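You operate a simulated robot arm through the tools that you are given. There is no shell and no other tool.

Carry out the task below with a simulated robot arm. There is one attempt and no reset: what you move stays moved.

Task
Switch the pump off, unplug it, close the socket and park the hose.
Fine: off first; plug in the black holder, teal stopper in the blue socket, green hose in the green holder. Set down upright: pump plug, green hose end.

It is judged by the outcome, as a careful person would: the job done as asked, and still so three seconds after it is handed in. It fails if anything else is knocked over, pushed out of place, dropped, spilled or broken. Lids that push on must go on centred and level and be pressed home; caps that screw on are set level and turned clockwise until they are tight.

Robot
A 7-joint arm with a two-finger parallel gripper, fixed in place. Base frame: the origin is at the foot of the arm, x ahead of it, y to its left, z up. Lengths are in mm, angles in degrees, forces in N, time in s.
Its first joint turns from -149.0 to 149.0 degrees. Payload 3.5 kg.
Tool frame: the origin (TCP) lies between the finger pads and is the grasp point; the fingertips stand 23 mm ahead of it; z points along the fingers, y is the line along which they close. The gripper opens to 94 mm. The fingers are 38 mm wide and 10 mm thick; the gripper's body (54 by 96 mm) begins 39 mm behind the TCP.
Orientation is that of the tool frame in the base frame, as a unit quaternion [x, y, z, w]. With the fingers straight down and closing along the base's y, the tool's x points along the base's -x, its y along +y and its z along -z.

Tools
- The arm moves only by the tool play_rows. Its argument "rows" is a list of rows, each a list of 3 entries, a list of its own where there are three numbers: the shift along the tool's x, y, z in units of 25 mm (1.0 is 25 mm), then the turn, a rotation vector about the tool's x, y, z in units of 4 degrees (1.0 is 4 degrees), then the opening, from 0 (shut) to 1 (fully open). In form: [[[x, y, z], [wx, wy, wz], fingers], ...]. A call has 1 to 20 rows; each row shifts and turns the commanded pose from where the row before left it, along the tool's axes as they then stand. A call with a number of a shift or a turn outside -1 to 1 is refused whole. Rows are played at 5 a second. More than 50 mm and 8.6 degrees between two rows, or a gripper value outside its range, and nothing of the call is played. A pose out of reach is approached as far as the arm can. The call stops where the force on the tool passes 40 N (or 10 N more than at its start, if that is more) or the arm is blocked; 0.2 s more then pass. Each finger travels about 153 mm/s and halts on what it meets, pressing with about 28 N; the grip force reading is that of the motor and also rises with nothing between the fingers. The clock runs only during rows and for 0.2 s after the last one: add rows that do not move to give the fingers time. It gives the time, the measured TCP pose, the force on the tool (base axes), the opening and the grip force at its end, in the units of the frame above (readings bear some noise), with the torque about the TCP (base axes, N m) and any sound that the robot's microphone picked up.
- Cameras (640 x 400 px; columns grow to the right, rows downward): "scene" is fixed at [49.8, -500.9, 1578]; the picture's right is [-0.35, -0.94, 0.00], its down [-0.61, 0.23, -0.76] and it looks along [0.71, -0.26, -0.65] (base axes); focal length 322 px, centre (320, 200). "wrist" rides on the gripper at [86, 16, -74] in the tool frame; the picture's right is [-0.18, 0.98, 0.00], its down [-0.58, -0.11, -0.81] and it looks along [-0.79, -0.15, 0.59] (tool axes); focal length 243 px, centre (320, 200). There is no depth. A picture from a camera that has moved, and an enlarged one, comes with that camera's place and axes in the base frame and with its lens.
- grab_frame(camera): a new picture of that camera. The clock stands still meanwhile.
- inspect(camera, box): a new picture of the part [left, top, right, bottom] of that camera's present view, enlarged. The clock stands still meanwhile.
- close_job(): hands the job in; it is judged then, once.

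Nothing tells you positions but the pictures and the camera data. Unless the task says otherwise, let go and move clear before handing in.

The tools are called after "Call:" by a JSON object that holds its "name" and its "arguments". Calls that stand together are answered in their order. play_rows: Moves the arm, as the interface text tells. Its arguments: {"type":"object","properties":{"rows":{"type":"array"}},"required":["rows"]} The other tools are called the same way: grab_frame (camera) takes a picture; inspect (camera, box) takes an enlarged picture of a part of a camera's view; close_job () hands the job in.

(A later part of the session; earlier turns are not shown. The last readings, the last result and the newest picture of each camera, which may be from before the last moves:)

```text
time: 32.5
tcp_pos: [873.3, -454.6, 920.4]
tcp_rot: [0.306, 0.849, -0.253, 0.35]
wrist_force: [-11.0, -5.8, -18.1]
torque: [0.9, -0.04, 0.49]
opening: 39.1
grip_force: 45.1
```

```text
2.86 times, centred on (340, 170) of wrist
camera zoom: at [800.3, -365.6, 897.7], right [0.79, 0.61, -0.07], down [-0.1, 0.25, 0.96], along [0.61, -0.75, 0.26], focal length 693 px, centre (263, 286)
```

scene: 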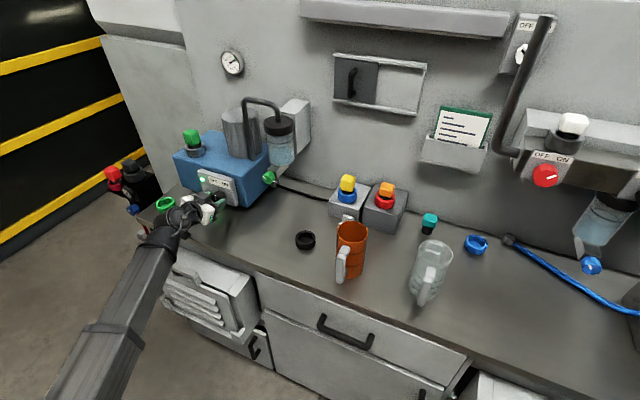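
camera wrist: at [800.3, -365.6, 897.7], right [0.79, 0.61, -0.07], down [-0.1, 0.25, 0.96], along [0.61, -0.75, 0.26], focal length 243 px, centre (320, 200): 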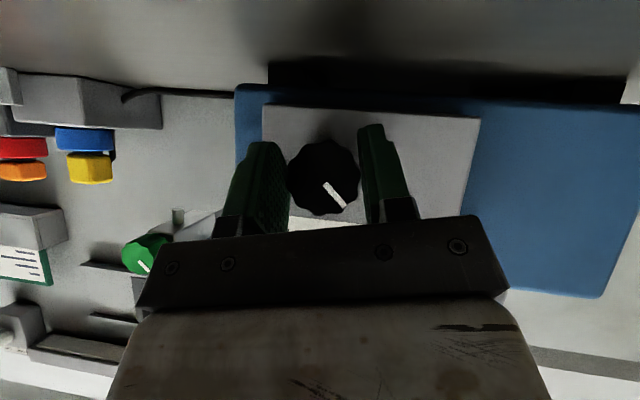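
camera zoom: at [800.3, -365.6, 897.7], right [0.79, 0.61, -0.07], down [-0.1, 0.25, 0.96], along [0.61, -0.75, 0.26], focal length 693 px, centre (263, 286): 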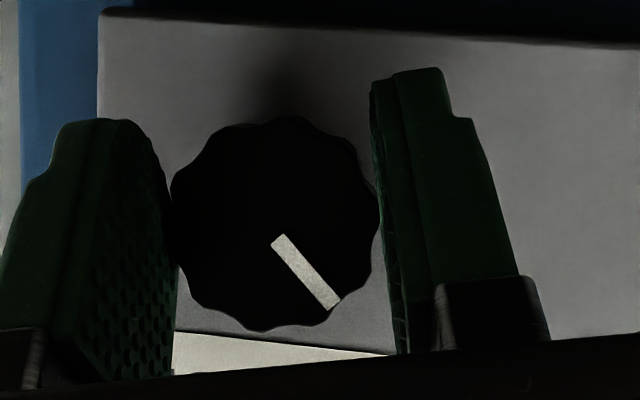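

The pointer sits about 44° to the OFF side, mirror of its ON position. Releasing and backing straight off.

Call:
{"name": "play_rows", "arguments": {"rows": [[[0, 0, 0], [0, 0, 0], 0.5], [[0, 0, 0], [0, 0, 0], 0.66], [[0, 0, 0], [0, 0, 0], 0.66], [[0.384, 0, -0.46], [0, 0, 0], 0.66], [[0.384, 0, -0.46], [0, 0, 0], 0.66], [[0.384, 0, -0.46], [0, 0, 0], 0.66], [[0.384, 0, -0.46], [0, 0, 0], 0.66], [[0.384, 0, -0.46], [0, 0, 0], 0.66], [[0, 0, 0], [0, 0, 0], 0.66]]}}

Call:
{"name": "grab_frame", "arguments": {"camera": "wrist"}}

Call:
{"name": "grab_frame", "arguments": {"camera": "scene"}}

```text
time: 34.5
tcp_pos: [819.8, -402.0, 921.2]
tcp_rot: [0.305, 0.848, -0.253, 0.352]
wrist_force: [0.7, 0.3, -0.4]
torque: [0.01, 0.01, -0.01]
opening: 61.9
grip_force: 0.1
```

```text
taken
camera wrist: at [747.8, -312.0, 899.4], right [0.79, 0.61, -0.07], down [-0.1, 0.25, 0.96], along [0.61, -0.75, 0.26], focal length 243 px, centre (320, 200)
```

wrist: 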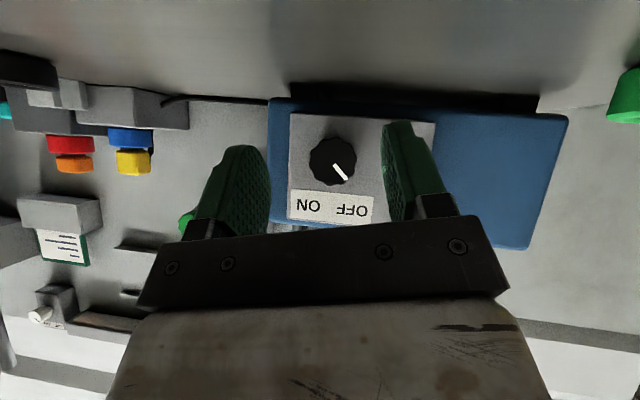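

```text
taken
```

scene: 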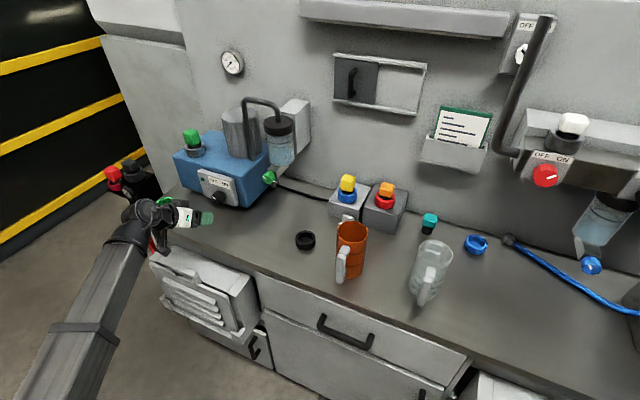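

Pump is off: pointer at OFF and LED dark. Now I will raise the hand, level the roll and look at the sockets, holders and stopper.

Call:
{"name": "play_rows", "arguments": {"rows": [[[-0.4, -0.11, -0.3], [0, 0, 0], 0.66], [[-0.75, -0.214, -0.624], [0, 0, 0], 0.66], [[-0.75, -0.214, -0.624], [0, 0, 0], 0.66], [[-0.75, -0.214, -0.624], [0, 0, 0], 0.66], [[-0.75, -0.214, -0.624], [0, 0, 0], 0.66], [[-0.75, -0.214, -0.624], [0, 0, 0], 0.66], [[0, 0, 0], [-0.496, 0.006, 0.594], 0.66], [[0, 0, 0], [-0.496, 0.006, 0.594], 0.66], [[0, 0, 0], [-0.496, 0.006, 0.594], 0.66], [[0, 0, 0], [-0.496, 0.006, 0.594], 0.66], [[0, 0, 0], [0, 0.83, 0], 0.66], [[0, 0, 0], [0, 0.83, 0], 0.66], [[0, 0, 0], [0, 0.83, 0], 0.66], [[0, 0, 0], [0, 0.83, 0], 0.66], [[0, 0, 0], [0, 0.83, 0], 0.66], [[0, 0, 0], [0, 0.83, 0], 0.66], [[0, 0, 0], [0, 0, 0], 0.66]]}}

Call:
{"name": "grab_frame", "arguments": {"camera": "wrist"}}

Call:
{"name": "grab_frame", "arguments": {"camera": "scene"}}

```text
time: 38.1
tcp_pos: [821.4, -401.0, 1058.7]
tcp_rot: [0.374, 0.89, -0.102, 0.239]
wrist_force: [-0.5, -0.2, 0.4]
torque: [-0.01, 0.03, 0.01]
opening: 62.3
grip_force: 0.0
```

```text
taken
camera wrist: at [752.8, -308.9, 1079.0], right [0.81, 0.58, 0.09], down [-0.01, -0.15, 0.99], along [0.58, -0.8, -0.11], focal length 243 px, centre (320, 200)
```

wrist: 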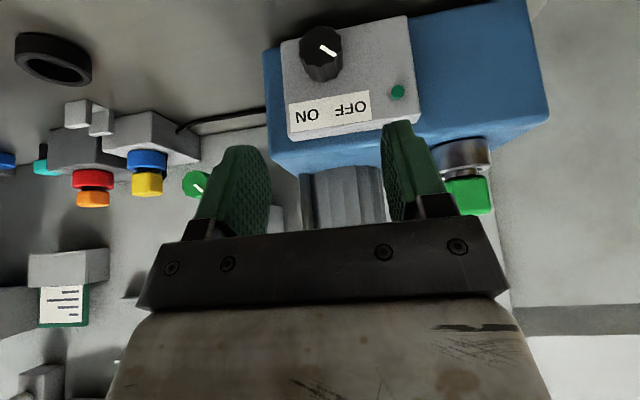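

```text
taken
```

scene: 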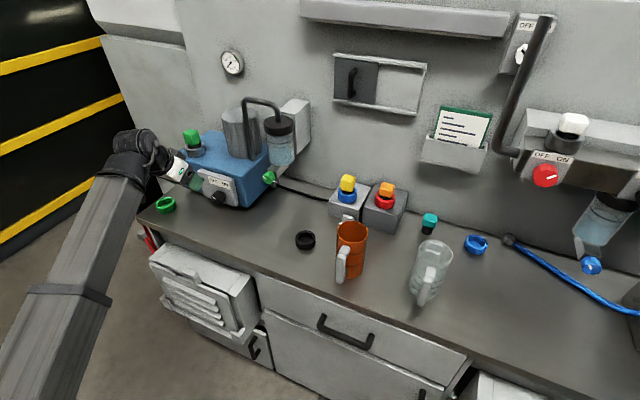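

Next I will slide right along the bench, at height, to view the sockets and holders from a second position.

Call:
{"name": "play_rows", "arguments": {"rows": [[[-0.094, -0.5, -0.177], [0, 0, 0], 0.66], [[-0.094, -0.95, -0.177], [0, 0, 0], 0.66], [[-0.094, -0.95, -0.177], [0, 0, 0], 0.66], [[-0.094, -0.95, -0.177], [0, 0, 0], 0.66], [[-0.094, -0.95, -0.177], [0, 0, 0], 0.66], [[-0.094, -0.95, -0.177], [0, 0, 0], 0.66], [[-0.094, -0.95, -0.177], [0, 0, 0], 0.66], [[-0.094, -0.95, -0.177], [0, 0, 0], 0.66], [[-0.094, -0.95, -0.177], [0, 0, 0], 0.66], [[-0.094, -0.95, -0.177], [0, 0, 0], 0.66], [[-0.094, -0.95, -0.177], [0, 0, 0], 0.66], [[-0.094, -0.95, -0.177], [0, 0, 0], 0.66], [[0, -0.5, 0], [0, 0, 0], 0.66], [[0, 0, 0], [0, 0, 0], 0.66]]}}

Call:
{"name": "grab_frame", "arguments": {"camera": "wrist"}}

Call:
{"name": "grab_frame", "arguments": {"camera": "scene"}}

```text
time: 41.1
tcp_pos: [613.0, -599.8, 1118.4]
tcp_rot: [0.374, 0.89, -0.101, 0.239]
wrist_force: [-0.1, 0.2, 0.2]
torque: [-0.02, -0.03, -0.01]
opening: 61.8
grip_force: 0.1
```

```text
taken
camera wrist: at [543.8, -508.0, 1139.4], right [0.81, 0.58, 0.09], down [-0.01, -0.14, 0.99], along [0.58, -0.8, -0.11], focal length 243 px, centre (320, 200)
```

wrist: 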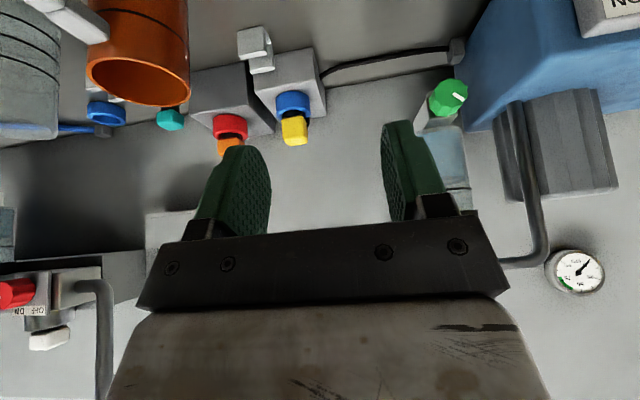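

```text
taken
```

scene: 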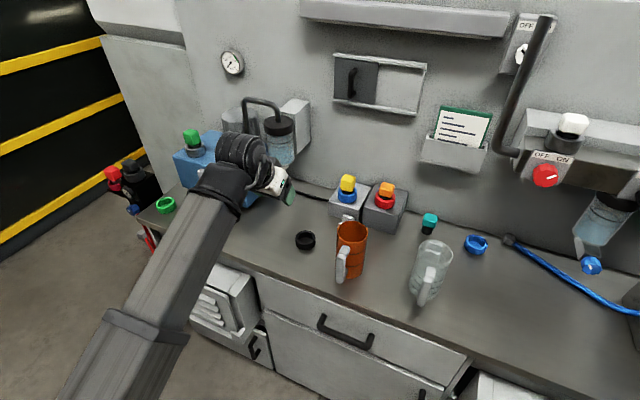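

Good overview. I will enlarge the socket area and the holders.

Call:
{"name": "inspect", "arguments": {"camera": "wrist", "box": [180, 10, 340, 170]}}

Call:
{"name": "inspect", "arguments": {"camera": "wrist", "box": [0, 0, 240, 150]}}

Call:
{"name": "inspect", "arguments": {"camera": "scene", "box": [285, 160, 455, 290]}}

```text
2.50 times, centred on (260, 90) of wrist
camera zoom: at [543.8, -508.0, 1139.4], right [0.81, 0.58, 0.09], down [-0.01, -0.14, 0.99], along [0.58, -0.8, -0.11], focal length 606 px, centre (470, 475)
```

zoom: 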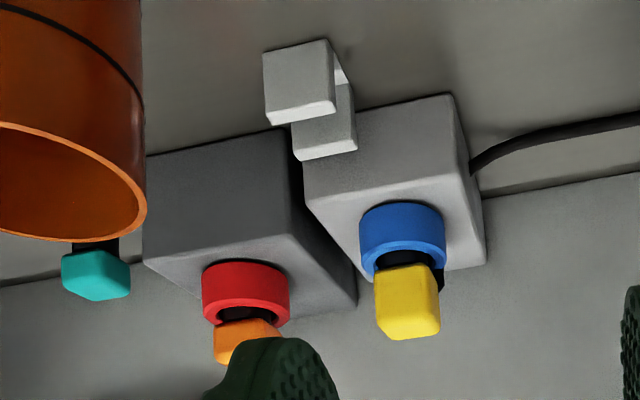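

```text
2.67 times, centred on (120, 75) of wrist
camera zoom: at [543.8, -508.0, 1139.4], right [0.81, 0.58, 0.09], down [-0.01, -0.14, 0.99], along [0.58, -0.8, -0.11], focal length 647 px, centre (853, 533)
```

zoom: 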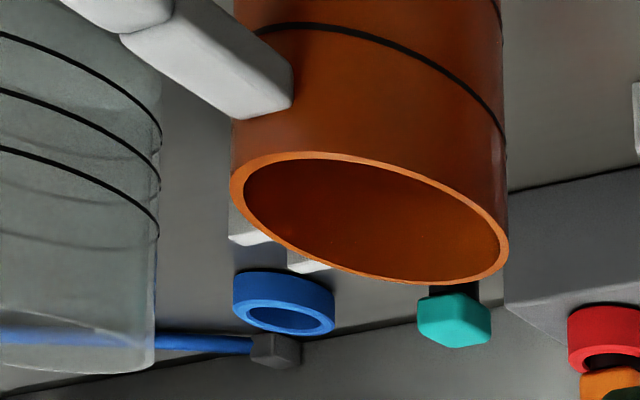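

```text
3.08 times, centred on (370, 225) of scene
camera zoom: at [49.8, -500.9, 1578.0], right [-0.35, -0.94, 0.0], down [-0.61, 0.23, -0.76], along [0.71, -0.26, -0.65], focal length 991 px, centre (166, 123)
```

zoom: 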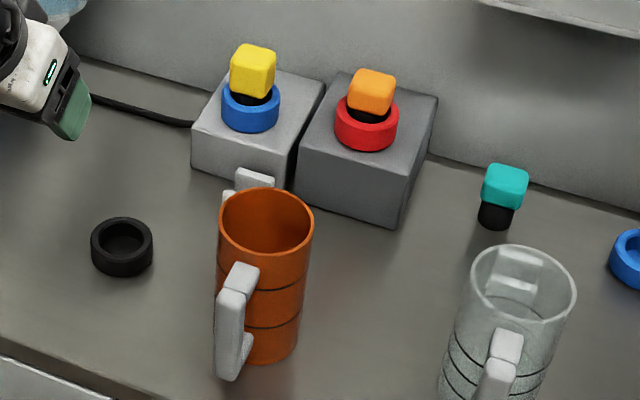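

Estimates: yellow plug handle near (752, -851, 971), teal stopper near (586, -1050, 899), black holder near (670, -683, 865). I will tilt further forward and approach the yellow plug to a standoff to measure it closely.

Call:
{"name": "play_rows", "arguments": {"rows": [[[0, 0, 0], [0, -0.75, 0], 0.8], [[0, 0, 0], [0, -0.75, 0], 0.8], [[0, 0, 0], [0, -0.75, 0], 0.8], [[0, 0, 0], [0, -0.75, 0], 0.8], [[0, 0, 0], [0, -0.75, 0], 0.8], [[-0.25, -0.2, 0.4], [0, 0, 0], 0.8], [[-0.456, -0.395, 0.789], [0, 0, 0], 0.8], [[-0.456, -0.395, 0.789], [0, 0, 0], 0.8], [[-0.456, -0.395, 0.789], [0, 0, 0], 0.8], [[-0.456, -0.395, 0.789], [0, 0, 0], 0.8], [[-0.456, -0.395, 0.789], [0, 0, 0], 0.8], [[-0.456, -0.395, 0.789], [0, 0, 0], 0.8], [[-0.456, -0.395, 0.789], [0, 0, 0], 0.8], [[-0.2, -0.2, 0.389], [0, 0, 0], 0.8], [[0, 0, 0], [0, 0, 0], 0.8]]}}

Call:
{"name": "grab_frame", "arguments": {"camera": "wrist"}}

Call:
{"name": "grab_frame", "arguments": {"camera": "scene"}}

```text
time: 44.3
tcp_pos: [681.4, -781.5, 1072.7]
tcp_rot: [0.357, 0.851, -0.149, 0.354]
wrist_force: [0.9, 0.4, 0.5]
torque: [-0.03, -0.01, 0.01]
opening: 75.1
grip_force: 0.1
```

```text
taken
camera wrist: at [612.0, -688.2, 1063.9], right [0.79, 0.6, 0.13], down [-0.19, 0.04, 0.98], along [0.58, -0.8, 0.15], focal length 243 px, centre (320, 200)
```

wrist: 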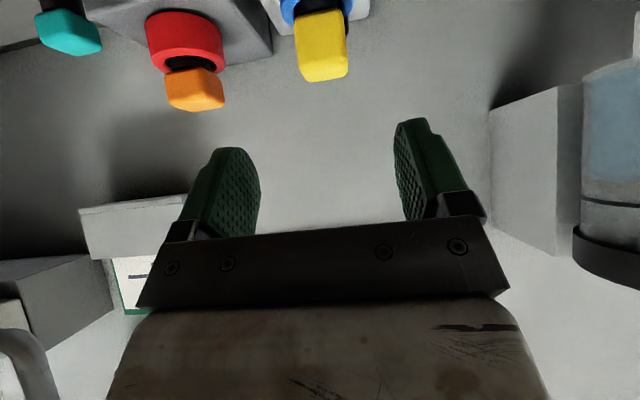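

```text
taken
```

scene: 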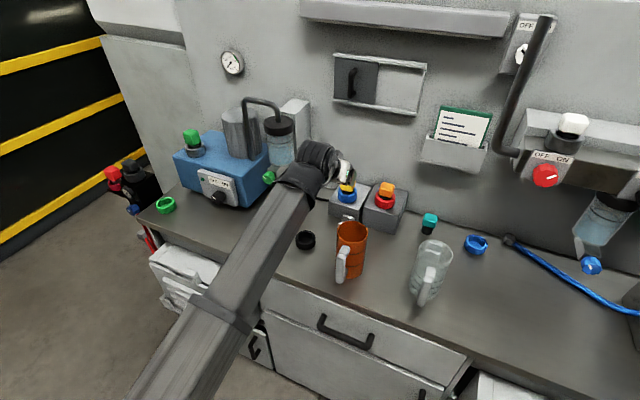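

Reach is fine here. I will enlarge the yellow plug to fix its centre, size and yaw.

Call:
{"name": "inspect", "arguments": {"camera": "wrist", "box": [240, 0, 400, 100]}}

Call:
{"name": "inspect", "arguments": {"camera": "scene", "box": [310, 150, 410, 230]}}

```text
4.00 times, centred on (320, 50) of wrist
camera zoom: at [612.0, -688.2, 1063.9], right [0.79, 0.6, 0.13], down [-0.19, 0.04, 0.98], along [0.58, -0.8, 0.15], focal length 970 px, centre (320, 800)
```

zoom: 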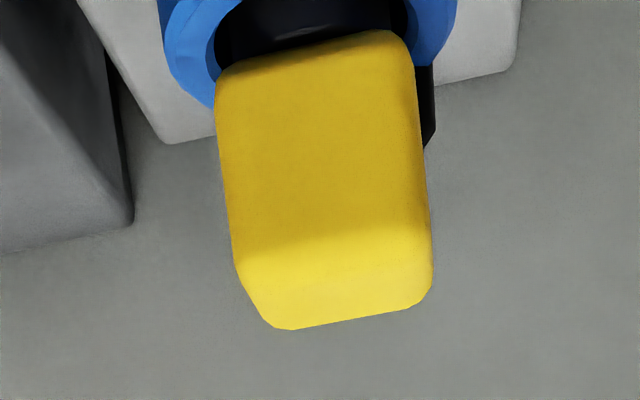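

```text
5.00 times, centred on (360, 190) of scene
camera zoom: at [49.8, -500.9, 1578.0], right [-0.35, -0.94, 0.0], down [-0.61, 0.23, -0.76], along [0.71, -0.26, -0.65], focal length 1611 px, centre (120, 250)
```

zoom: 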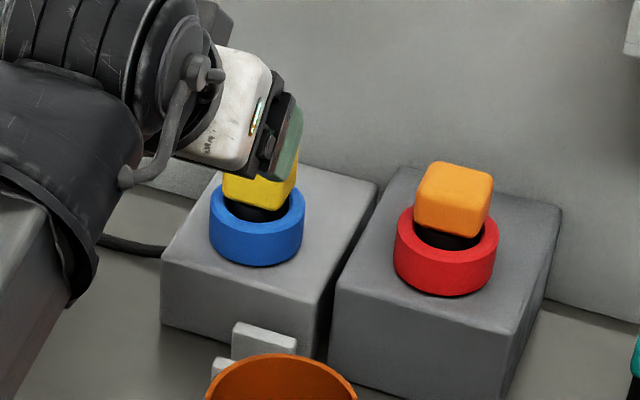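

The yellow handle is about 37 mm wide, square to the bench, centred near u=1132, v=-68, z=972; the blue collar's top is near z=947. I will move in along the tool axis most of the way and check.

Call:
{"name": "play_rows", "arguments": {"rows": [[[-0.0147, 0.0153, 0.881], [0, 0, 0], 0.8], [[-0.0147, 0.0153, 0.881], [0, 0, 0], 0.8], [[-0.0147, 0.0153, 0.881], [0, 0, 0], 0.8], [[-0.0147, 0.0153, 0.881], [0, 0, 0], 0.8], [[0, 0, 0], [0, 0, 0], 0.8]]}}

Call:
{"name": "grab_frame", "arguments": {"camera": "wrist"}}

Call:
{"name": "inspect", "arguments": {"camera": "scene", "box": [290, 130, 410, 230]}}

```text
time: 45.5
tcp_pos: [727.3, -824.9, 1008.8]
tcp_rot: [0.355, 0.852, -0.148, 0.355]
wrist_force: [-0.6, 0.6, 0.3]
torque: [0.01, -0.02, -0.02]
opening: 75.2
grip_force: 0.1
```

```text
taken
camera wrist: at [657.7, -731.9, 1000.7], right [0.79, 0.6, 0.13], down [-0.19, 0.04, 0.98], along [0.58, -0.8, 0.15], focal length 243 px, centre (320, 200)
```

wrist: 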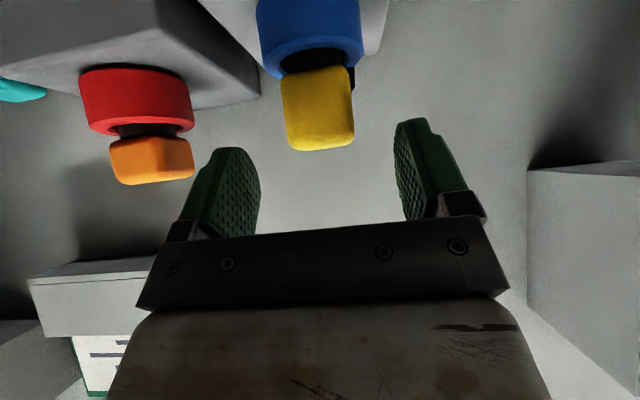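

```text
4.00 times, centred on (350, 180) of scene
camera zoom: at [49.8, -500.9, 1578.0], right [-0.35, -0.94, 0.0], down [-0.61, 0.23, -0.76], along [0.71, -0.26, -0.65], focal length 1289 px, centre (200, 280)
```

zoom: 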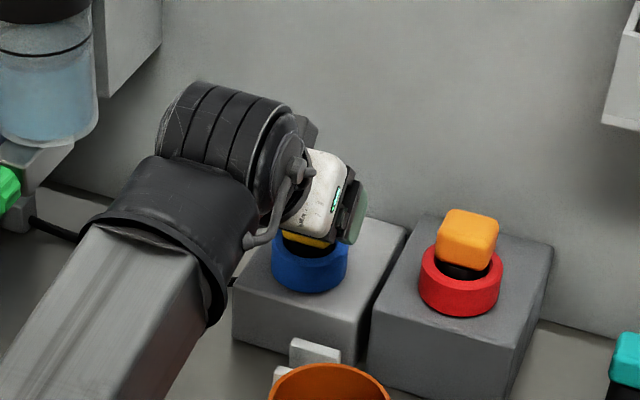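

Closer view helps; I will enlarge to pin down the handle's edges and the collar's rim height.

Call:
{"name": "inspect", "arguments": {"camera": "wrist", "box": [240, 0, 400, 160]}}

```text
2.50 times, centred on (320, 80) of wrist
camera zoom: at [657.7, -731.9, 1000.7], right [0.79, 0.6, 0.13], down [-0.19, 0.04, 0.98], along [0.58, -0.8, 0.15], focal length 606 px, centre (320, 500)
```

zoom: 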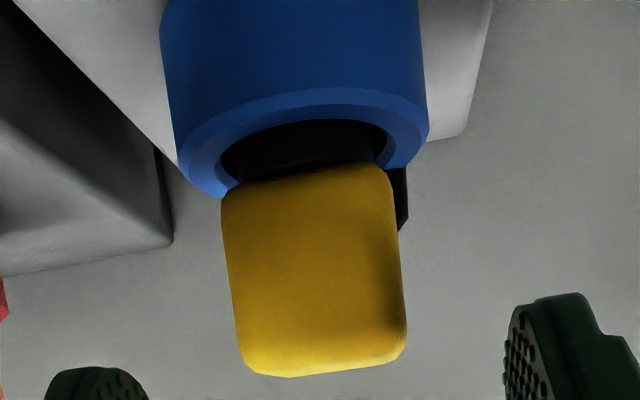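

Cube spans z≈954–990, collar rim z≈943. I will go in to z=979 so the fingers stay above the collar, then close.

Call:
{"name": "play_rows", "arguments": {"rows": [[[-0.034, 0.014, 0.88], [0, 0, 0], 0.8], [[-0.034, 0.014, 0.88], [0, 0, 0], 0.8], [[0, 0, 0], [0, 0, 0], 0.8], [[0, 0, 0], [0, 0, 0], 0.6], [[0, 0, 0], [0, 0, 0], 0.4], [[0, 0, 0], [0, 0, 0], 0.25], [[0, 0, 0], [0, 0, 0], 0.25]]}}

Call:
{"name": "grab_frame", "arguments": {"camera": "wrist"}}

```text
time: 47.1
tcp_pos: [750.2, -848.9, 981.5]
tcp_rot: [0.358, 0.851, -0.15, 0.353]
wrist_force: [-6.4, -5.6, 0.4]
torque: [-0.25, 0.16, 0.28]
opening: 40.2
grip_force: 27.8
```

```text
taken
camera wrist: at [680.7, -755.5, 972.5], right [0.79, 0.6, 0.13], down [-0.19, 0.04, 0.98], along [0.58, -0.8, 0.15], focal length 243 px, centre (320, 200)
```

wrist: 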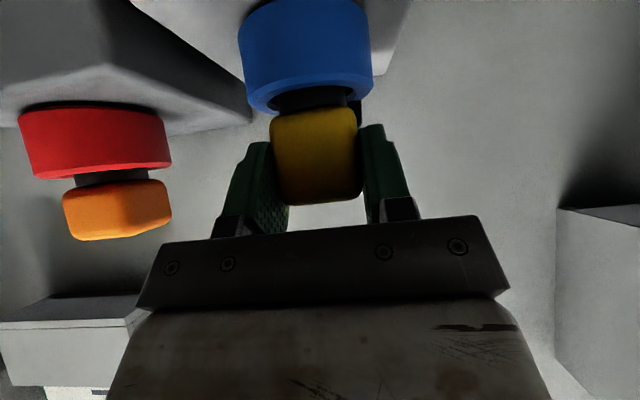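

The plug handle is held at 40 mm. I will lift it straight up out of the socket slowly.

Call:
{"name": "play_rows", "arguments": {"rows": [[[-0.142, 0, -0.141], [0, 0, 0], 0.25], [[-0.213, 0, -0.211], [0, 0, 0], 0.25], [[-0.284, 0, -0.281], [0, 0, 0], 0.25], [[-0.284, 0, -0.281], [0, 0, 0], 0.25], [[-0.426, 0, -0.422], [0, 0, 0], 0.25], [[-0.426, 0, -0.422], [0, 0, 0], 0.25], [[-0.426, 0, -0.422], [0, 0, 0], 0.25], [[0, 0, 0], [0, 0, 0], 0.25]]}}

Call:
{"name": "grab_frame", "arguments": {"camera": "wrist"}}

Call:
{"name": "inspect", "arguments": {"camera": "scene", "box": [260, 110, 420, 230]}}

```text
time: 48.9
tcp_pos: [751.2, -849.1, 1057.7]
tcp_rot: [0.357, 0.851, -0.149, 0.354]
wrist_force: [-0.4, 0.3, -0.8]
torque: [0.02, 0.0, -0.02]
opening: 39.5
grip_force: 28.1
```

```text
taken
camera wrist: at [681.5, -755.4, 1048.7], right [0.79, 0.6, 0.13], down [-0.19, 0.04, 0.98], along [0.58, -0.8, 0.15], focal length 243 px, centre (320, 200)
```

wrist: 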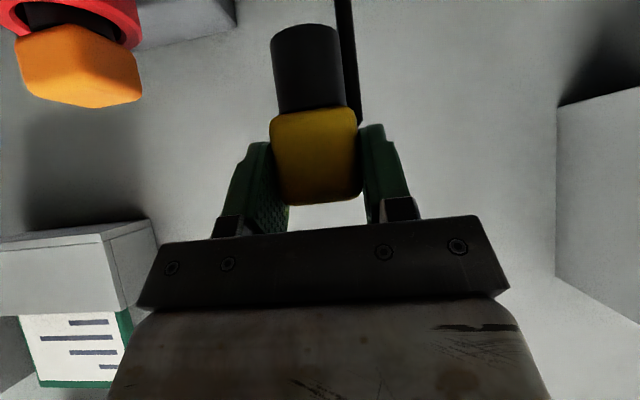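

```text
3.33 times, centred on (340, 170) of scene
camera zoom: at [49.8, -500.9, 1578.0], right [-0.35, -0.94, 0.0], down [-0.61, 0.23, -0.76], along [0.71, -0.26, -0.65], focal length 1074 px, centre (253, 300)
```

zoom: 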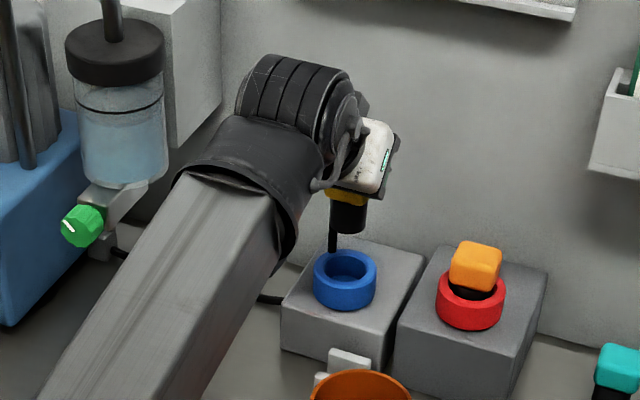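

The plug is out and upright in the fingers, with a cord trailing to its left. I will carry it back toward the black holder with some side offset, staying close to the bench area so the cord isn't pulled taut.

Call:
{"name": "play_rows", "arguments": {"rows": [[[0.25, 0.19, -0.23], [0, 0, 0], 0.25], [[0.6, 0.45, -0.55], [0, 0, 0], 0.25], [[0.6, 0.45, -0.55], [0, 0, 0], 0.25], [[0.6, 0.45, -0.55], [0, 0, 0], 0.25], [[0.6, 0.45, -0.55], [0, 0, 0], 0.25], [[0.6, 0.45, -0.55], [0, 0, 0], 0.25], [[0.6, 0.45, -0.55], [0, 0, 0], 0.25], [[0.6, 0.45, -0.55], [0, 0, 0], 0.25], [[0.6, 0.45, -0.55], [0, 0, 0], 0.25], [[0, 0, 0], [0, 0, 0], 0.25]]}}

Call:
{"name": "grab_frame", "arguments": {"camera": "wrist"}}

Call:
{"name": "grab_frame", "arguments": {"camera": "scene"}}

```text
time: 51.1
tcp_pos: [697.0, -660.5, 1053.2]
tcp_rot: [0.358, 0.851, -0.151, 0.354]
wrist_force: [0.1, 0.5, -0.2]
torque: [-0.03, 0.02, 0.0]
opening: 39.8
grip_force: 28.7
```

```text
taken
camera wrist: at [627.8, -567.1, 1043.7], right [0.79, 0.6, 0.13], down [-0.19, 0.04, 0.98], along [0.58, -0.8, 0.15], focal length 243 px, centre (320, 200)
```

wrist: 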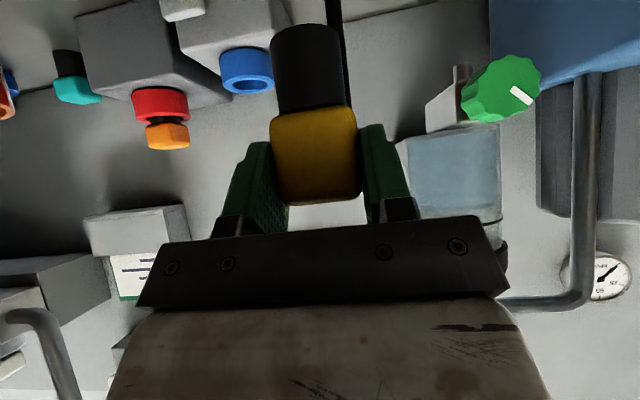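

```text
taken
```

scene: 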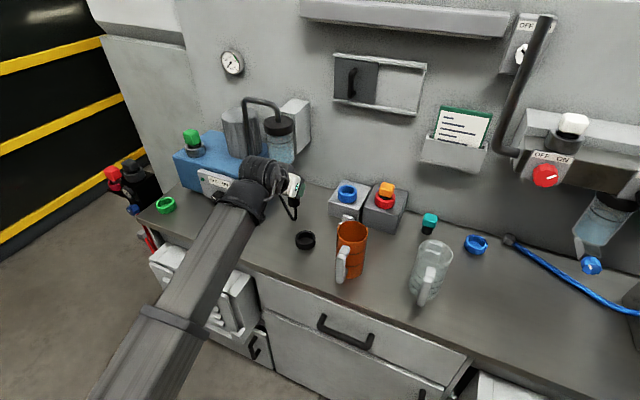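

The plug is now near the holder. I will zoom the scene view on the plug, cord and black holder.

Call:
{"name": "inspect", "arguments": {"camera": "scene", "box": [240, 150, 380, 270]}}

Call:
{"name": "inspect", "arguments": {"camera": "scene", "box": [285, 220, 325, 260]}}

```text
3.33 times, centred on (310, 210) of scene
camera zoom: at [49.8, -500.9, 1578.0], right [-0.35, -0.94, 0.0], down [-0.61, 0.23, -0.76], along [0.71, -0.26, -0.65], focal length 1074 px, centre (353, 167)
```

zoom: 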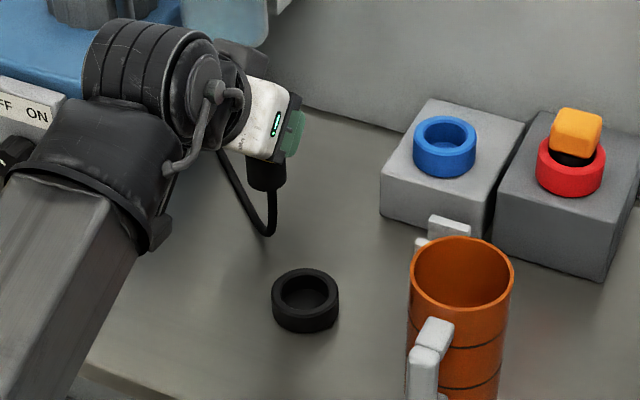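

```text
10.00 times, centred on (305, 240) of scene
camera zoom: at [49.8, -500.9, 1578.0], right [-0.35, -0.94, 0.0], down [-0.61, 0.23, -0.76], along [0.71, -0.26, -0.65], focal length 3222 px, centre (470, -200)
```

zoom: 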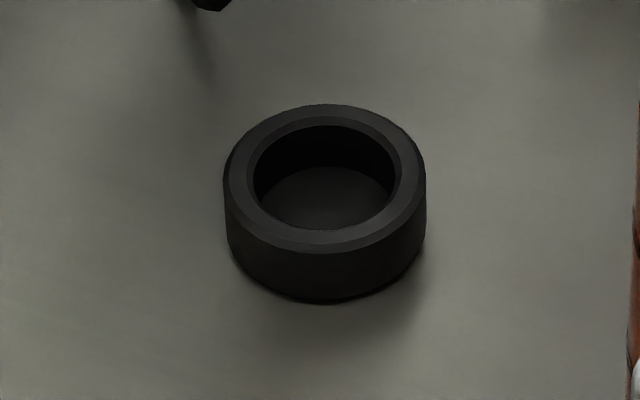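

The holder ring is about 59 mm outside, 42 mm inside. To fix its centre accurately I will shift left and temporarily tilt the hand down so the wrist camera can see it.

Call:
{"name": "play_rows", "arguments": {"rows": [[[0, 0.5, 0], [0, 0, 0], 0.25], [[0, 0.5, 0], [0, 0, 0], 0.25], [[0, 0.5, 0], [0, 0, 0], 0.25], [[0, 0.5, 0], [0, 0, 0], 0.25], [[0, 0, 0], [0, 0.8, 0], 0.25], [[0, 0, 0], [0, 0.8, 0], 0.25], [[0, 0, 0], [0, 0.8, 0], 0.25], [[0, 0, 0], [0, 0.8, 0], 0.25], [[0, 0, 0], [0, 0.8, 0], 0.25], [[0, 0, 0], [0, 0.8, 0], 0.25], [[0, 0, 0], [0, 0.8, 0], 0.25], [[0, 0, 0], [0, 0.8, 0], 0.25], [[0, 0, 0], [0, 0.8, 0], 0.25], [[0, 0, 0], [0, 0.8, 0], 0.25], [[0, 0, 0], [0, 0.8, 0], 0.25], [[0, 0, 0], [0, 0.8, 0], 0.25], [[0, 0, 0], [0, 0, 0], 0.25]]}}

Call:
{"name": "grab_frame", "arguments": {"camera": "wrist"}}

Call:
{"name": "grab_frame", "arguments": {"camera": "scene"}}

```text
time: 54.7
tcp_pos: [734.6, -627.3, 1050.6]
tcp_rot: [0.386, 0.921, -0.022, 0.055]
wrist_force: [1.2, 1.0, -0.7]
torque: [0.04, -0.02, -0.02]
opening: 39.5
grip_force: 28.2
```

```text
taken
camera wrist: at [678.4, -546.8, 1114.4], right [0.83, 0.56, 0.02], down [0.26, -0.42, 0.87], along [0.49, -0.72, -0.49], focal length 243 px, centre (320, 200)
```

wrist: 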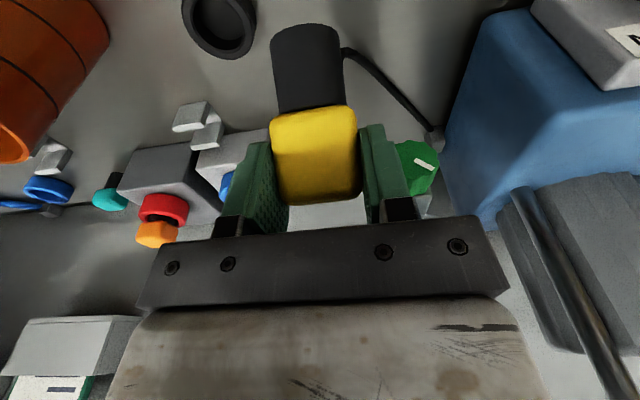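

```text
taken
```

scene: 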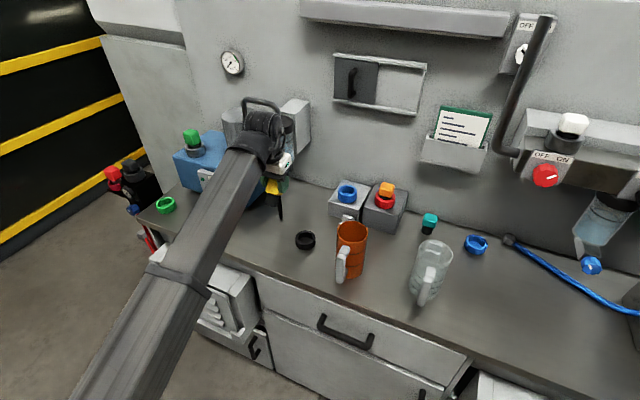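

The holder is visible. I will enlarge it for an accurate centre.

Call:
{"name": "inspect", "arguments": {"camera": "wrist", "box": [170, 0, 270, 62]}}

```text
6.40 times, centred on (220, 31) of wrist
camera zoom: at [678.4, -546.8, 1114.4], right [0.83, 0.56, 0.02], down [0.26, -0.42, 0.87], along [0.49, -0.72, -0.49], focal length 1553 px, centre (960, 1282)
```

zoom: 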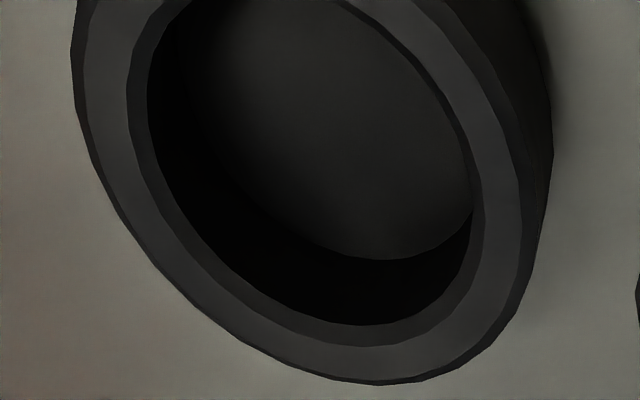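

Part of the ring is cut off at the frame edge. I will shift back 50 mm and look again.

Call:
{"name": "play_rows", "arguments": {"rows": [[[0.66, 0, -0.08], [0, 0, 0], 0.25], [[0.66, 0, -0.08], [0, 0, 0], 0.25], [[0.66, 0, -0.08], [0, 0, 0], 0.25], [[0, 0, 0], [0, 0, 0], 0.25], [[0, 0, 0], [0, 0, 0], 0.25]]}}

Call:
{"name": "inspect", "arguments": {"camera": "wrist", "box": [150, 0, 290, 88]}}

Call:
{"name": "grab_frame", "arguments": {"camera": "wrist"}}

```text
time: 55.9
tcp_pos: [699.6, -591.5, 1051.1]
tcp_rot: [0.386, 0.92, -0.024, 0.055]
wrist_force: [0.6, -0.7, -0.8]
torque: [0.0, -0.04, -0.02]
opening: 39.7
grip_force: 27.7
```

```text
4.55 times, centred on (220, 44) of wrist
camera zoom: at [643.0, -511.5, 1115.9], right [0.83, 0.56, 0.02], down [0.26, -0.42, 0.87], along [0.49, -0.72, -0.49], focal length 1103 px, centre (774, 909)
```

zoom: 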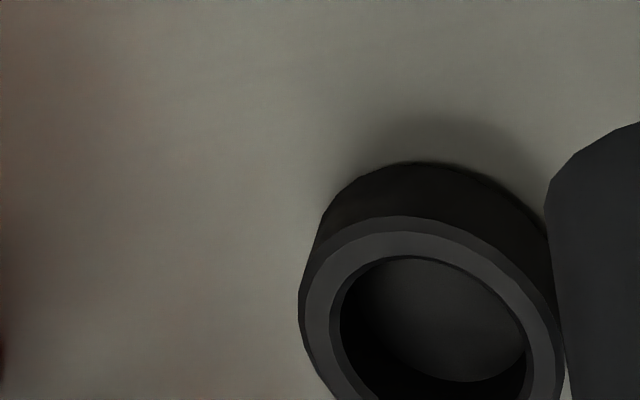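

```text
taken
camera wrist: at [643.0, -511.5, 1115.9], right [0.83, 0.56, 0.02], down [0.26, -0.42, 0.87], along [0.49, -0.72, -0.49], focal length 243 px, centre (320, 200)
```

wrist: 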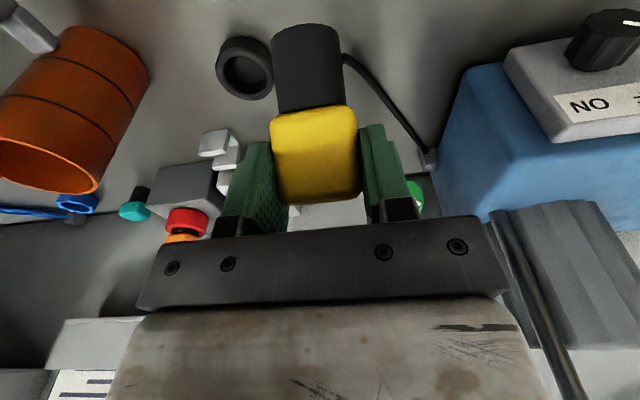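

Call:
{"name": "inspect", "arguments": {"camera": "wrist", "box": [205, 30, 285, 110]}}

```text
5.00 times, centred on (245, 70) of wrist
camera zoom: at [643.0, -511.5, 1115.9], right [0.83, 0.56, 0.02], down [0.26, -0.42, 0.87], along [0.49, -0.72, -0.49], focal length 1213 px, centre (695, 850)
```

zoom: 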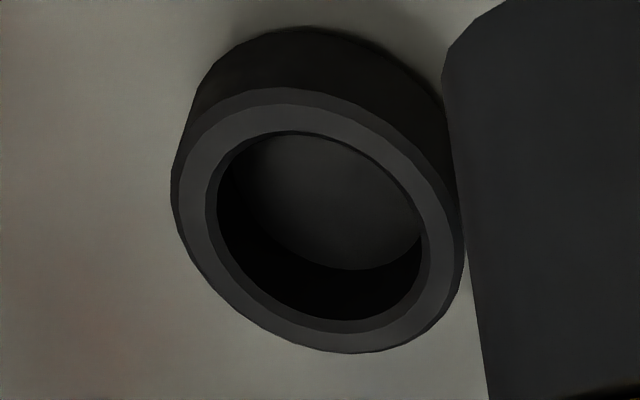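

The ring centre comes out near u=957, v=-10 (bench axes), top z≈874. Now I will enlarge the held plug to find where its stem sits relative to the fingers.

Call:
{"name": "inspect", "arguments": {"camera": "wrist", "box": [255, 10, 375, 85]}}

Call:
{"name": "inspect", "arguments": {"camera": "wrist", "box": [225, 85, 415, 225]}}

```text
5.33 times, centred on (315, 48) of wrist
camera zoom: at [643.0, -511.5, 1115.9], right [0.83, 0.56, 0.02], down [0.26, -0.42, 0.87], along [0.49, -0.72, -0.49], focal length 1294 px, centre (347, 1013)
```

zoom: 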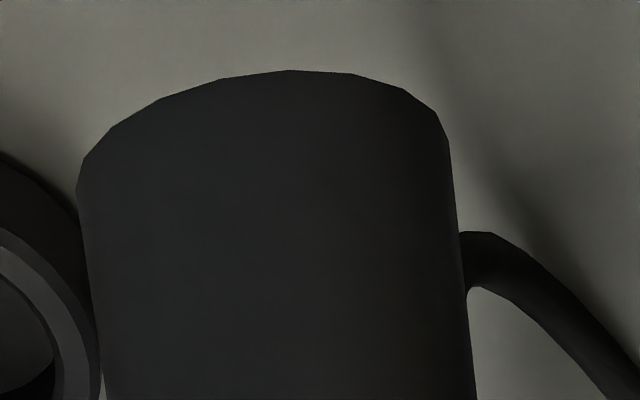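

```text
2.86 times, centred on (320, 155) of wrist
camera zoom: at [643.0, -511.5, 1115.9], right [0.83, 0.56, 0.02], down [0.26, -0.42, 0.87], along [0.49, -0.72, -0.49], focal length 693 px, centre (320, 329)
```

zoom: 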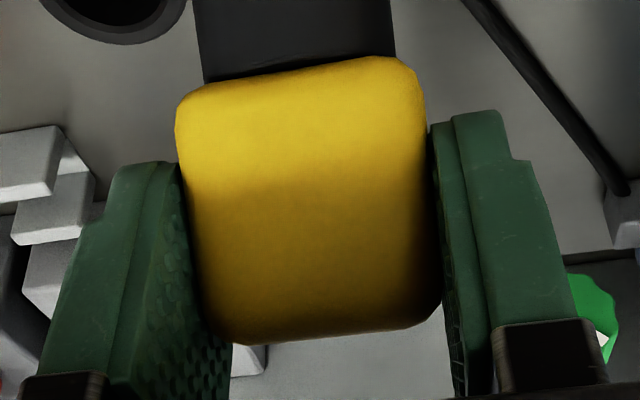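

Stem axis sits about 9 mm ahead of the TCP and its bottom about 67 mm below it. I will restore the plug to upright and move it over the holder.

Call:
{"name": "play_rows", "arguments": {"rows": [[[0, 0, 0], [0, -0.8, 0], 0.25], [[0, 0, 0], [0, -0.8, 0], 0.25], [[0, 0, 0], [0, -0.8, 0], 0.25], [[0, 0, 0], [0, -0.8, 0], 0.25], [[0, 0, 0], [0, -0.8, 0], 0.25], [[0, 0, 0], [0, -0.8, 0], 0.25], [[0, 0, 0], [0, -0.8, 0], 0.25], [[0, 0, 0], [0, -0.8, 0], 0.25], [[0, 0, 0], [0, -0.8, 0], 0.25], [[0, 0, 0], [0, -0.8, 0], 0.25], [[0, 0, 0], [0, -0.8, 0], 0.25], [[0, 0, 0], [0, -0.8, 0], 0.25], [[0, 0, 0], [0, 0, 0], 0.25], [[0, 0, 0], [0, 0, 0], 0.25]]}}

```text
time: 58.9
tcp_pos: [700.1, -589.8, 1052.1]
tcp_rot: [0.356, 0.852, -0.149, 0.354]
wrist_force: [-0.1, 0.3, -1.7]
torque: [0.0, 0.01, 0.01]
opening: 39.4
grip_force: 27.9
```

Call:
{"name": "play_rows", "arguments": {"rows": [[[0.178, -0.697, 0.58], [0, 0, 0], 0.25], [[0.178, -0.697, 0.58], [0, 0, 0], 0.25], [[0.178, -0.697, 0.58], [0, 0, 0], 0.25], [[0.178, -0.697, 0.58], [0, 0, 0], 0.25], [[0.178, -0.697, 0.58], [0, 0, 0], 0.25], [[0, 0, 0], [0, 0, 0], 0.25], [[0, 0, 0], [0, 0, 0], 0.25]]}}

Call:
{"name": "grab_frame", "arguments": {"camera": "wrist"}}

Call:
{"name": "inspect", "arguments": {"camera": "scene", "box": [240, 170, 380, 270]}}

```text
time: 60.5
tcp_pos: [662.3, -674.6, 982.5]
tcp_rot: [0.356, 0.852, -0.148, 0.354]
wrist_force: [0.0, 1.1, -0.5]
torque: [0.05, 0.0, -0.02]
opening: 39.7
grip_force: 28.2
```

```text
taken
camera wrist: at [592.6, -582.0, 973.6], right [0.79, 0.6, 0.13], down [-0.19, 0.04, 0.98], along [0.58, -0.8, 0.15], focal length 243 px, centre (320, 200)
```

wrist: 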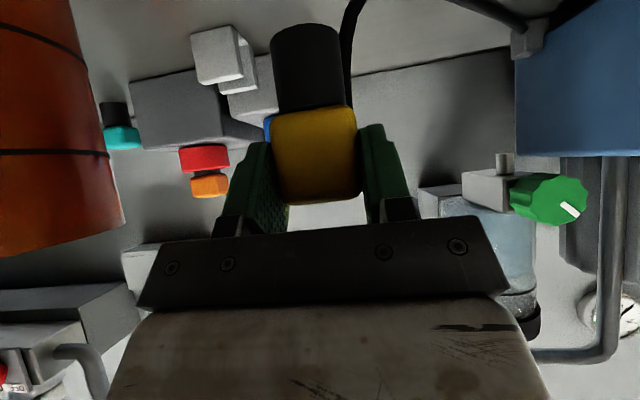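

```text
4.00 times, centred on (310, 220) of scene
camera zoom: at [49.8, -500.9, 1578.0], right [-0.35, -0.94, 0.0], down [-0.61, 0.23, -0.76], along [0.71, -0.26, -0.65], focal length 1289 px, centre (360, 120)
```

zoom: 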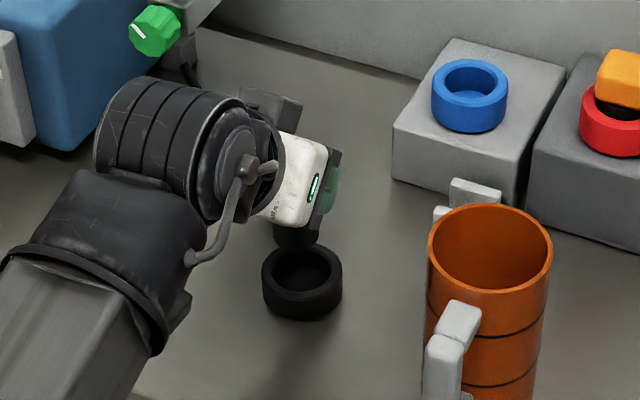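

Scene and wrist estimates agree within about 2 mm. I will nudge slightly, then lower the stem into the ring slowly, watching force.

Call:
{"name": "play_rows", "arguments": {"rows": [[[-0.056, -0.048, 0.057], [0, 0, 0], 0.25], [[0.284, 0, 0.281], [0, 0, 0], 0.25], [[0.284, 0, 0.281], [0, 0, 0], 0.25], [[0.284, 0, 0.281], [0, 0, 0], 0.25], [[0, 0, 0], [0, 0, 0], 0.25]]}}

Call:
{"name": "inspect", "arguments": {"camera": "scene", "box": [270, 190, 350, 260]}}

Call:
{"name": "grab_frame", "arguments": {"camera": "wrist"}}

```text
time: 61.7
tcp_pos: [662.7, -678.5, 954.4]
tcp_rot: [0.357, 0.851, -0.149, 0.354]
wrist_force: [-0.5, 0.2, -1.0]
torque: [0.01, 0.05, 0.03]
opening: 39.3
grip_force: 28.3
```

```text
5.71 times, centred on (310, 225) of scene
camera zoom: at [49.8, -500.9, 1578.0], right [-0.35, -0.94, 0.0], down [-0.61, 0.23, -0.76], along [0.71, -0.26, -0.65], focal length 1841 px, centre (377, 57)
```

zoom: 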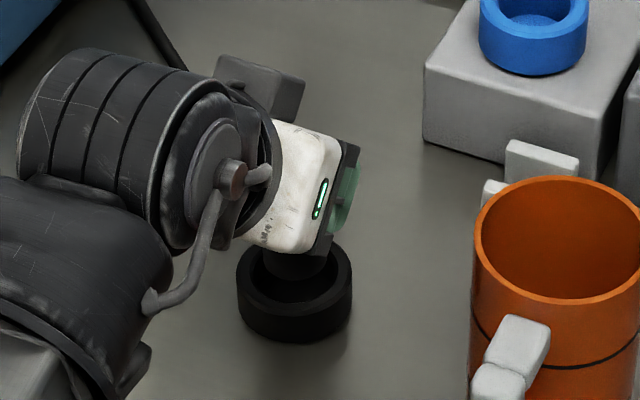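

```text
taken
camera wrist: at [592.6, -585.9, 945.4], right [0.79, 0.6, 0.13], down [-0.19, 0.04, 0.98], along [0.58, -0.8, 0.15], focal length 243 px, centre (320, 200)
```

wrist: 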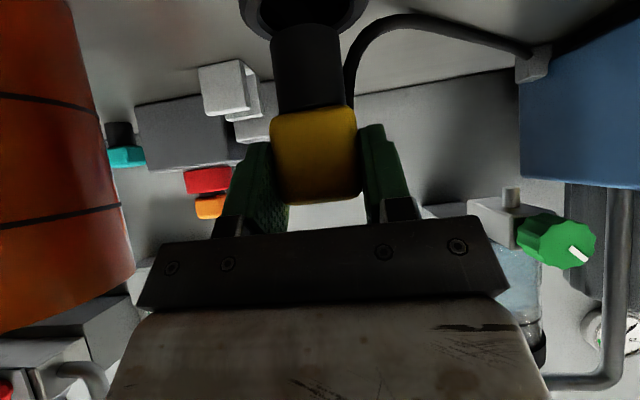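

The holder ring now shows behind the stem in the wrist view. I will enlarge it to check centring.

Call:
{"name": "inspect", "arguments": {"camera": "wrist", "box": [220, 0, 390, 106]}}

Call:
{"name": "inspect", "arguments": {"camera": "scene", "box": [285, 220, 325, 250]}}

```text
3.76 times, centred on (305, 53) of wrist
camera zoom: at [592.6, -585.9, 945.4], right [0.79, 0.6, 0.13], down [-0.19, 0.04, 0.98], along [0.58, -0.8, 0.15], focal length 913 px, centre (376, 753)
```

zoom: 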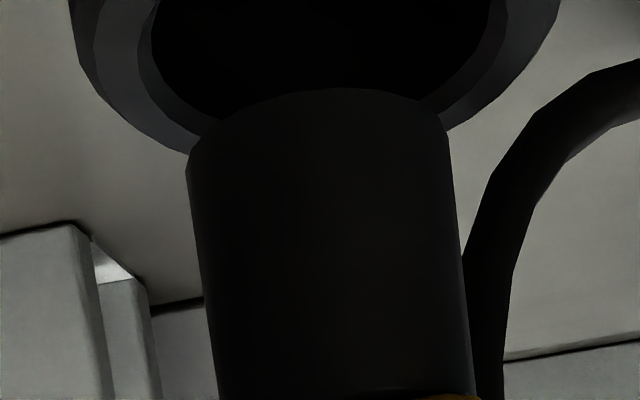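

```text
13.33 times, centred on (305, 235) of scene
camera zoom: at [49.8, -500.9, 1578.0], right [-0.35, -0.94, 0.0], down [-0.61, 0.23, -0.76], along [0.71, -0.26, -0.65], focal length 4295 px, centre (520, -267)
```

zoom: 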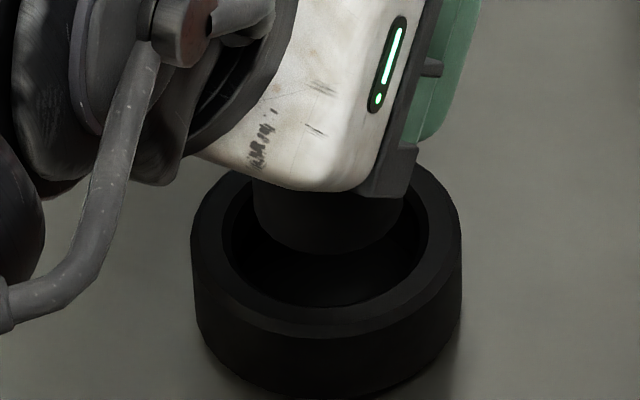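

Centring is good: about ±6 mm of clearance all around and the stem is within 1–2 mm of centre. Lowering into the holder.

Call:
{"name": "play_rows", "arguments": {"rows": [[[-0.03, 0, 0.03], [0, 0, 0], 0.25], [[0.227, 0, 0.225], [0, 0, 0], 0.25], [[0.227, 0, 0.225], [0, 0, 0], 0.25], [[0.227, 0, 0.225], [0, 0, 0], 0.25], [[0, 0, 0], [0, 0, 0], 0.25]]}}

Call:
{"name": "inspect", "arguments": {"camera": "scene", "box": [285, 220, 325, 250]}}

```text
time: 62.9
tcp_pos: [663.0, -680.3, 929.9]
tcp_rot: [0.356, 0.852, -0.149, 0.355]
wrist_force: [0.4, -0.4, -1.3]
torque: [0.0, 0.0, 0.01]
opening: 39.8
grip_force: 28.2
```

```text
13.33 times, centred on (305, 235) of scene
camera zoom: at [49.8, -500.9, 1578.0], right [-0.35, -0.94, 0.0], down [-0.61, 0.23, -0.76], along [0.71, -0.26, -0.65], focal length 4295 px, centre (520, -267)
```

zoom: 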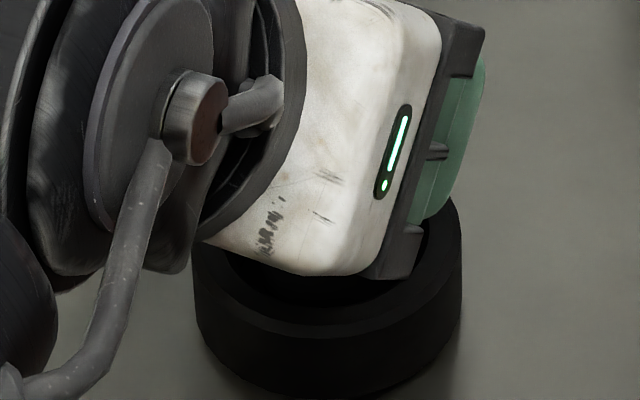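

Call:
{"name": "play_rows", "arguments": {"rows": [[[0.071, 0, 0.07], [0, 0, 0], 0.25], [[0.071, 0, 0.07], [0, 0, 0], 0.25], [[0.071, 0, 0.07], [0, 0, 0], 0.25], [[0, 0, 0], [0, 0, 0], 0.25]]}}

```text
time: 63.9
tcp_pos: [663.4, -679.6, 922.7]
tcp_rot: [0.357, 0.851, -0.149, 0.354]
wrist_force: [0.3, -1.1, -0.9]
torque: [-0.01, 0.03, 0.02]
opening: 39.6
grip_force: 28.0
```

Call:
{"name": "play_rows", "arguments": {"rows": [[[0.043, 0, 0.042], [0, 0, 0], 0.25], [[0.043, 0, 0.042], [0, 0, 0], 0.25], [[0, 0, 0], [0, 0, 0], 0.25]]}}

```text
time: 64.7
tcp_pos: [662.3, -679.8, 920.7]
tcp_rot: [0.355, 0.851, -0.149, 0.356]
wrist_force: [0.5, -2.4, 23.3]
torque: [-0.1, -0.14, -0.01]
opening: 39.9
grip_force: 28.2
```

The stem has bottomed out at TCP z≈921, well inside the ring. I will open the fingers gently and retreat along the tool axis.

Call:
{"name": "play_rows", "arguments": {"rows": [[[0, 0, 0], [0, 0, 0], 0.45], [[0, 0, 0], [0, 0, 0], 0.6], [[0, 0, 0], [0, 0, 0], 0.65], [[0, 0, -0.3], [0, 0, 0], 0.65], [[0, 0, -0.6], [0, 0, 0], 0.65], [[0, 0, -0.8], [0, 0, 0], 0.65], [[0, 0, -0.8], [0, 0, 0], 0.65], [[0, 0, -0.8], [0, 0, 0], 0.65], [[0, 0, 0], [0, 0, 0], 0.65]]}}

Call:
{"name": "grab_frame", "arguments": {"camera": "wrist"}}

Call:
{"name": "grab_frame", "arguments": {"camera": "scene"}}

```text
time: 66.7
tcp_pos: [623.7, -638.3, 977.4]
tcp_rot: [0.357, 0.851, -0.149, 0.354]
wrist_force: [-0.8, 1.2, 0.7]
torque: [0.02, -0.02, -0.04]
opening: 61.3
grip_force: 0.1
```

```text
taken
camera wrist: at [553.3, -544.5, 968.3], right [0.79, 0.6, 0.13], down [-0.19, 0.04, 0.98], along [0.58, -0.8, 0.15], focal length 243 px, centre (320, 200)
```

wrist: 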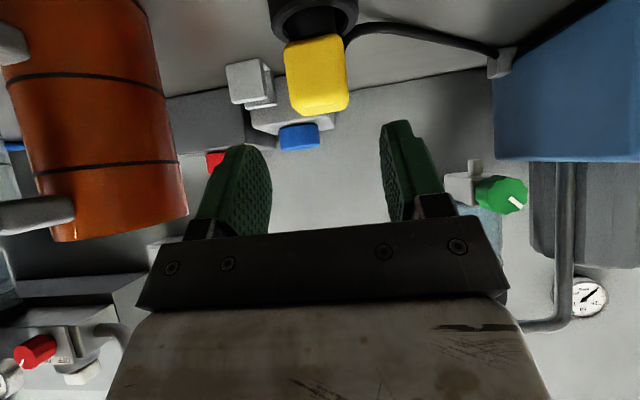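

```text
taken
```

scene: 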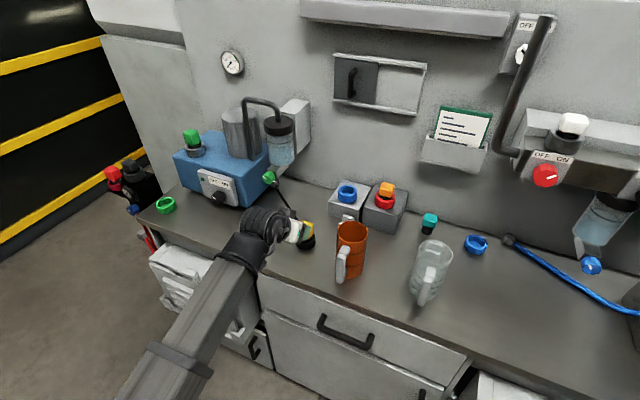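

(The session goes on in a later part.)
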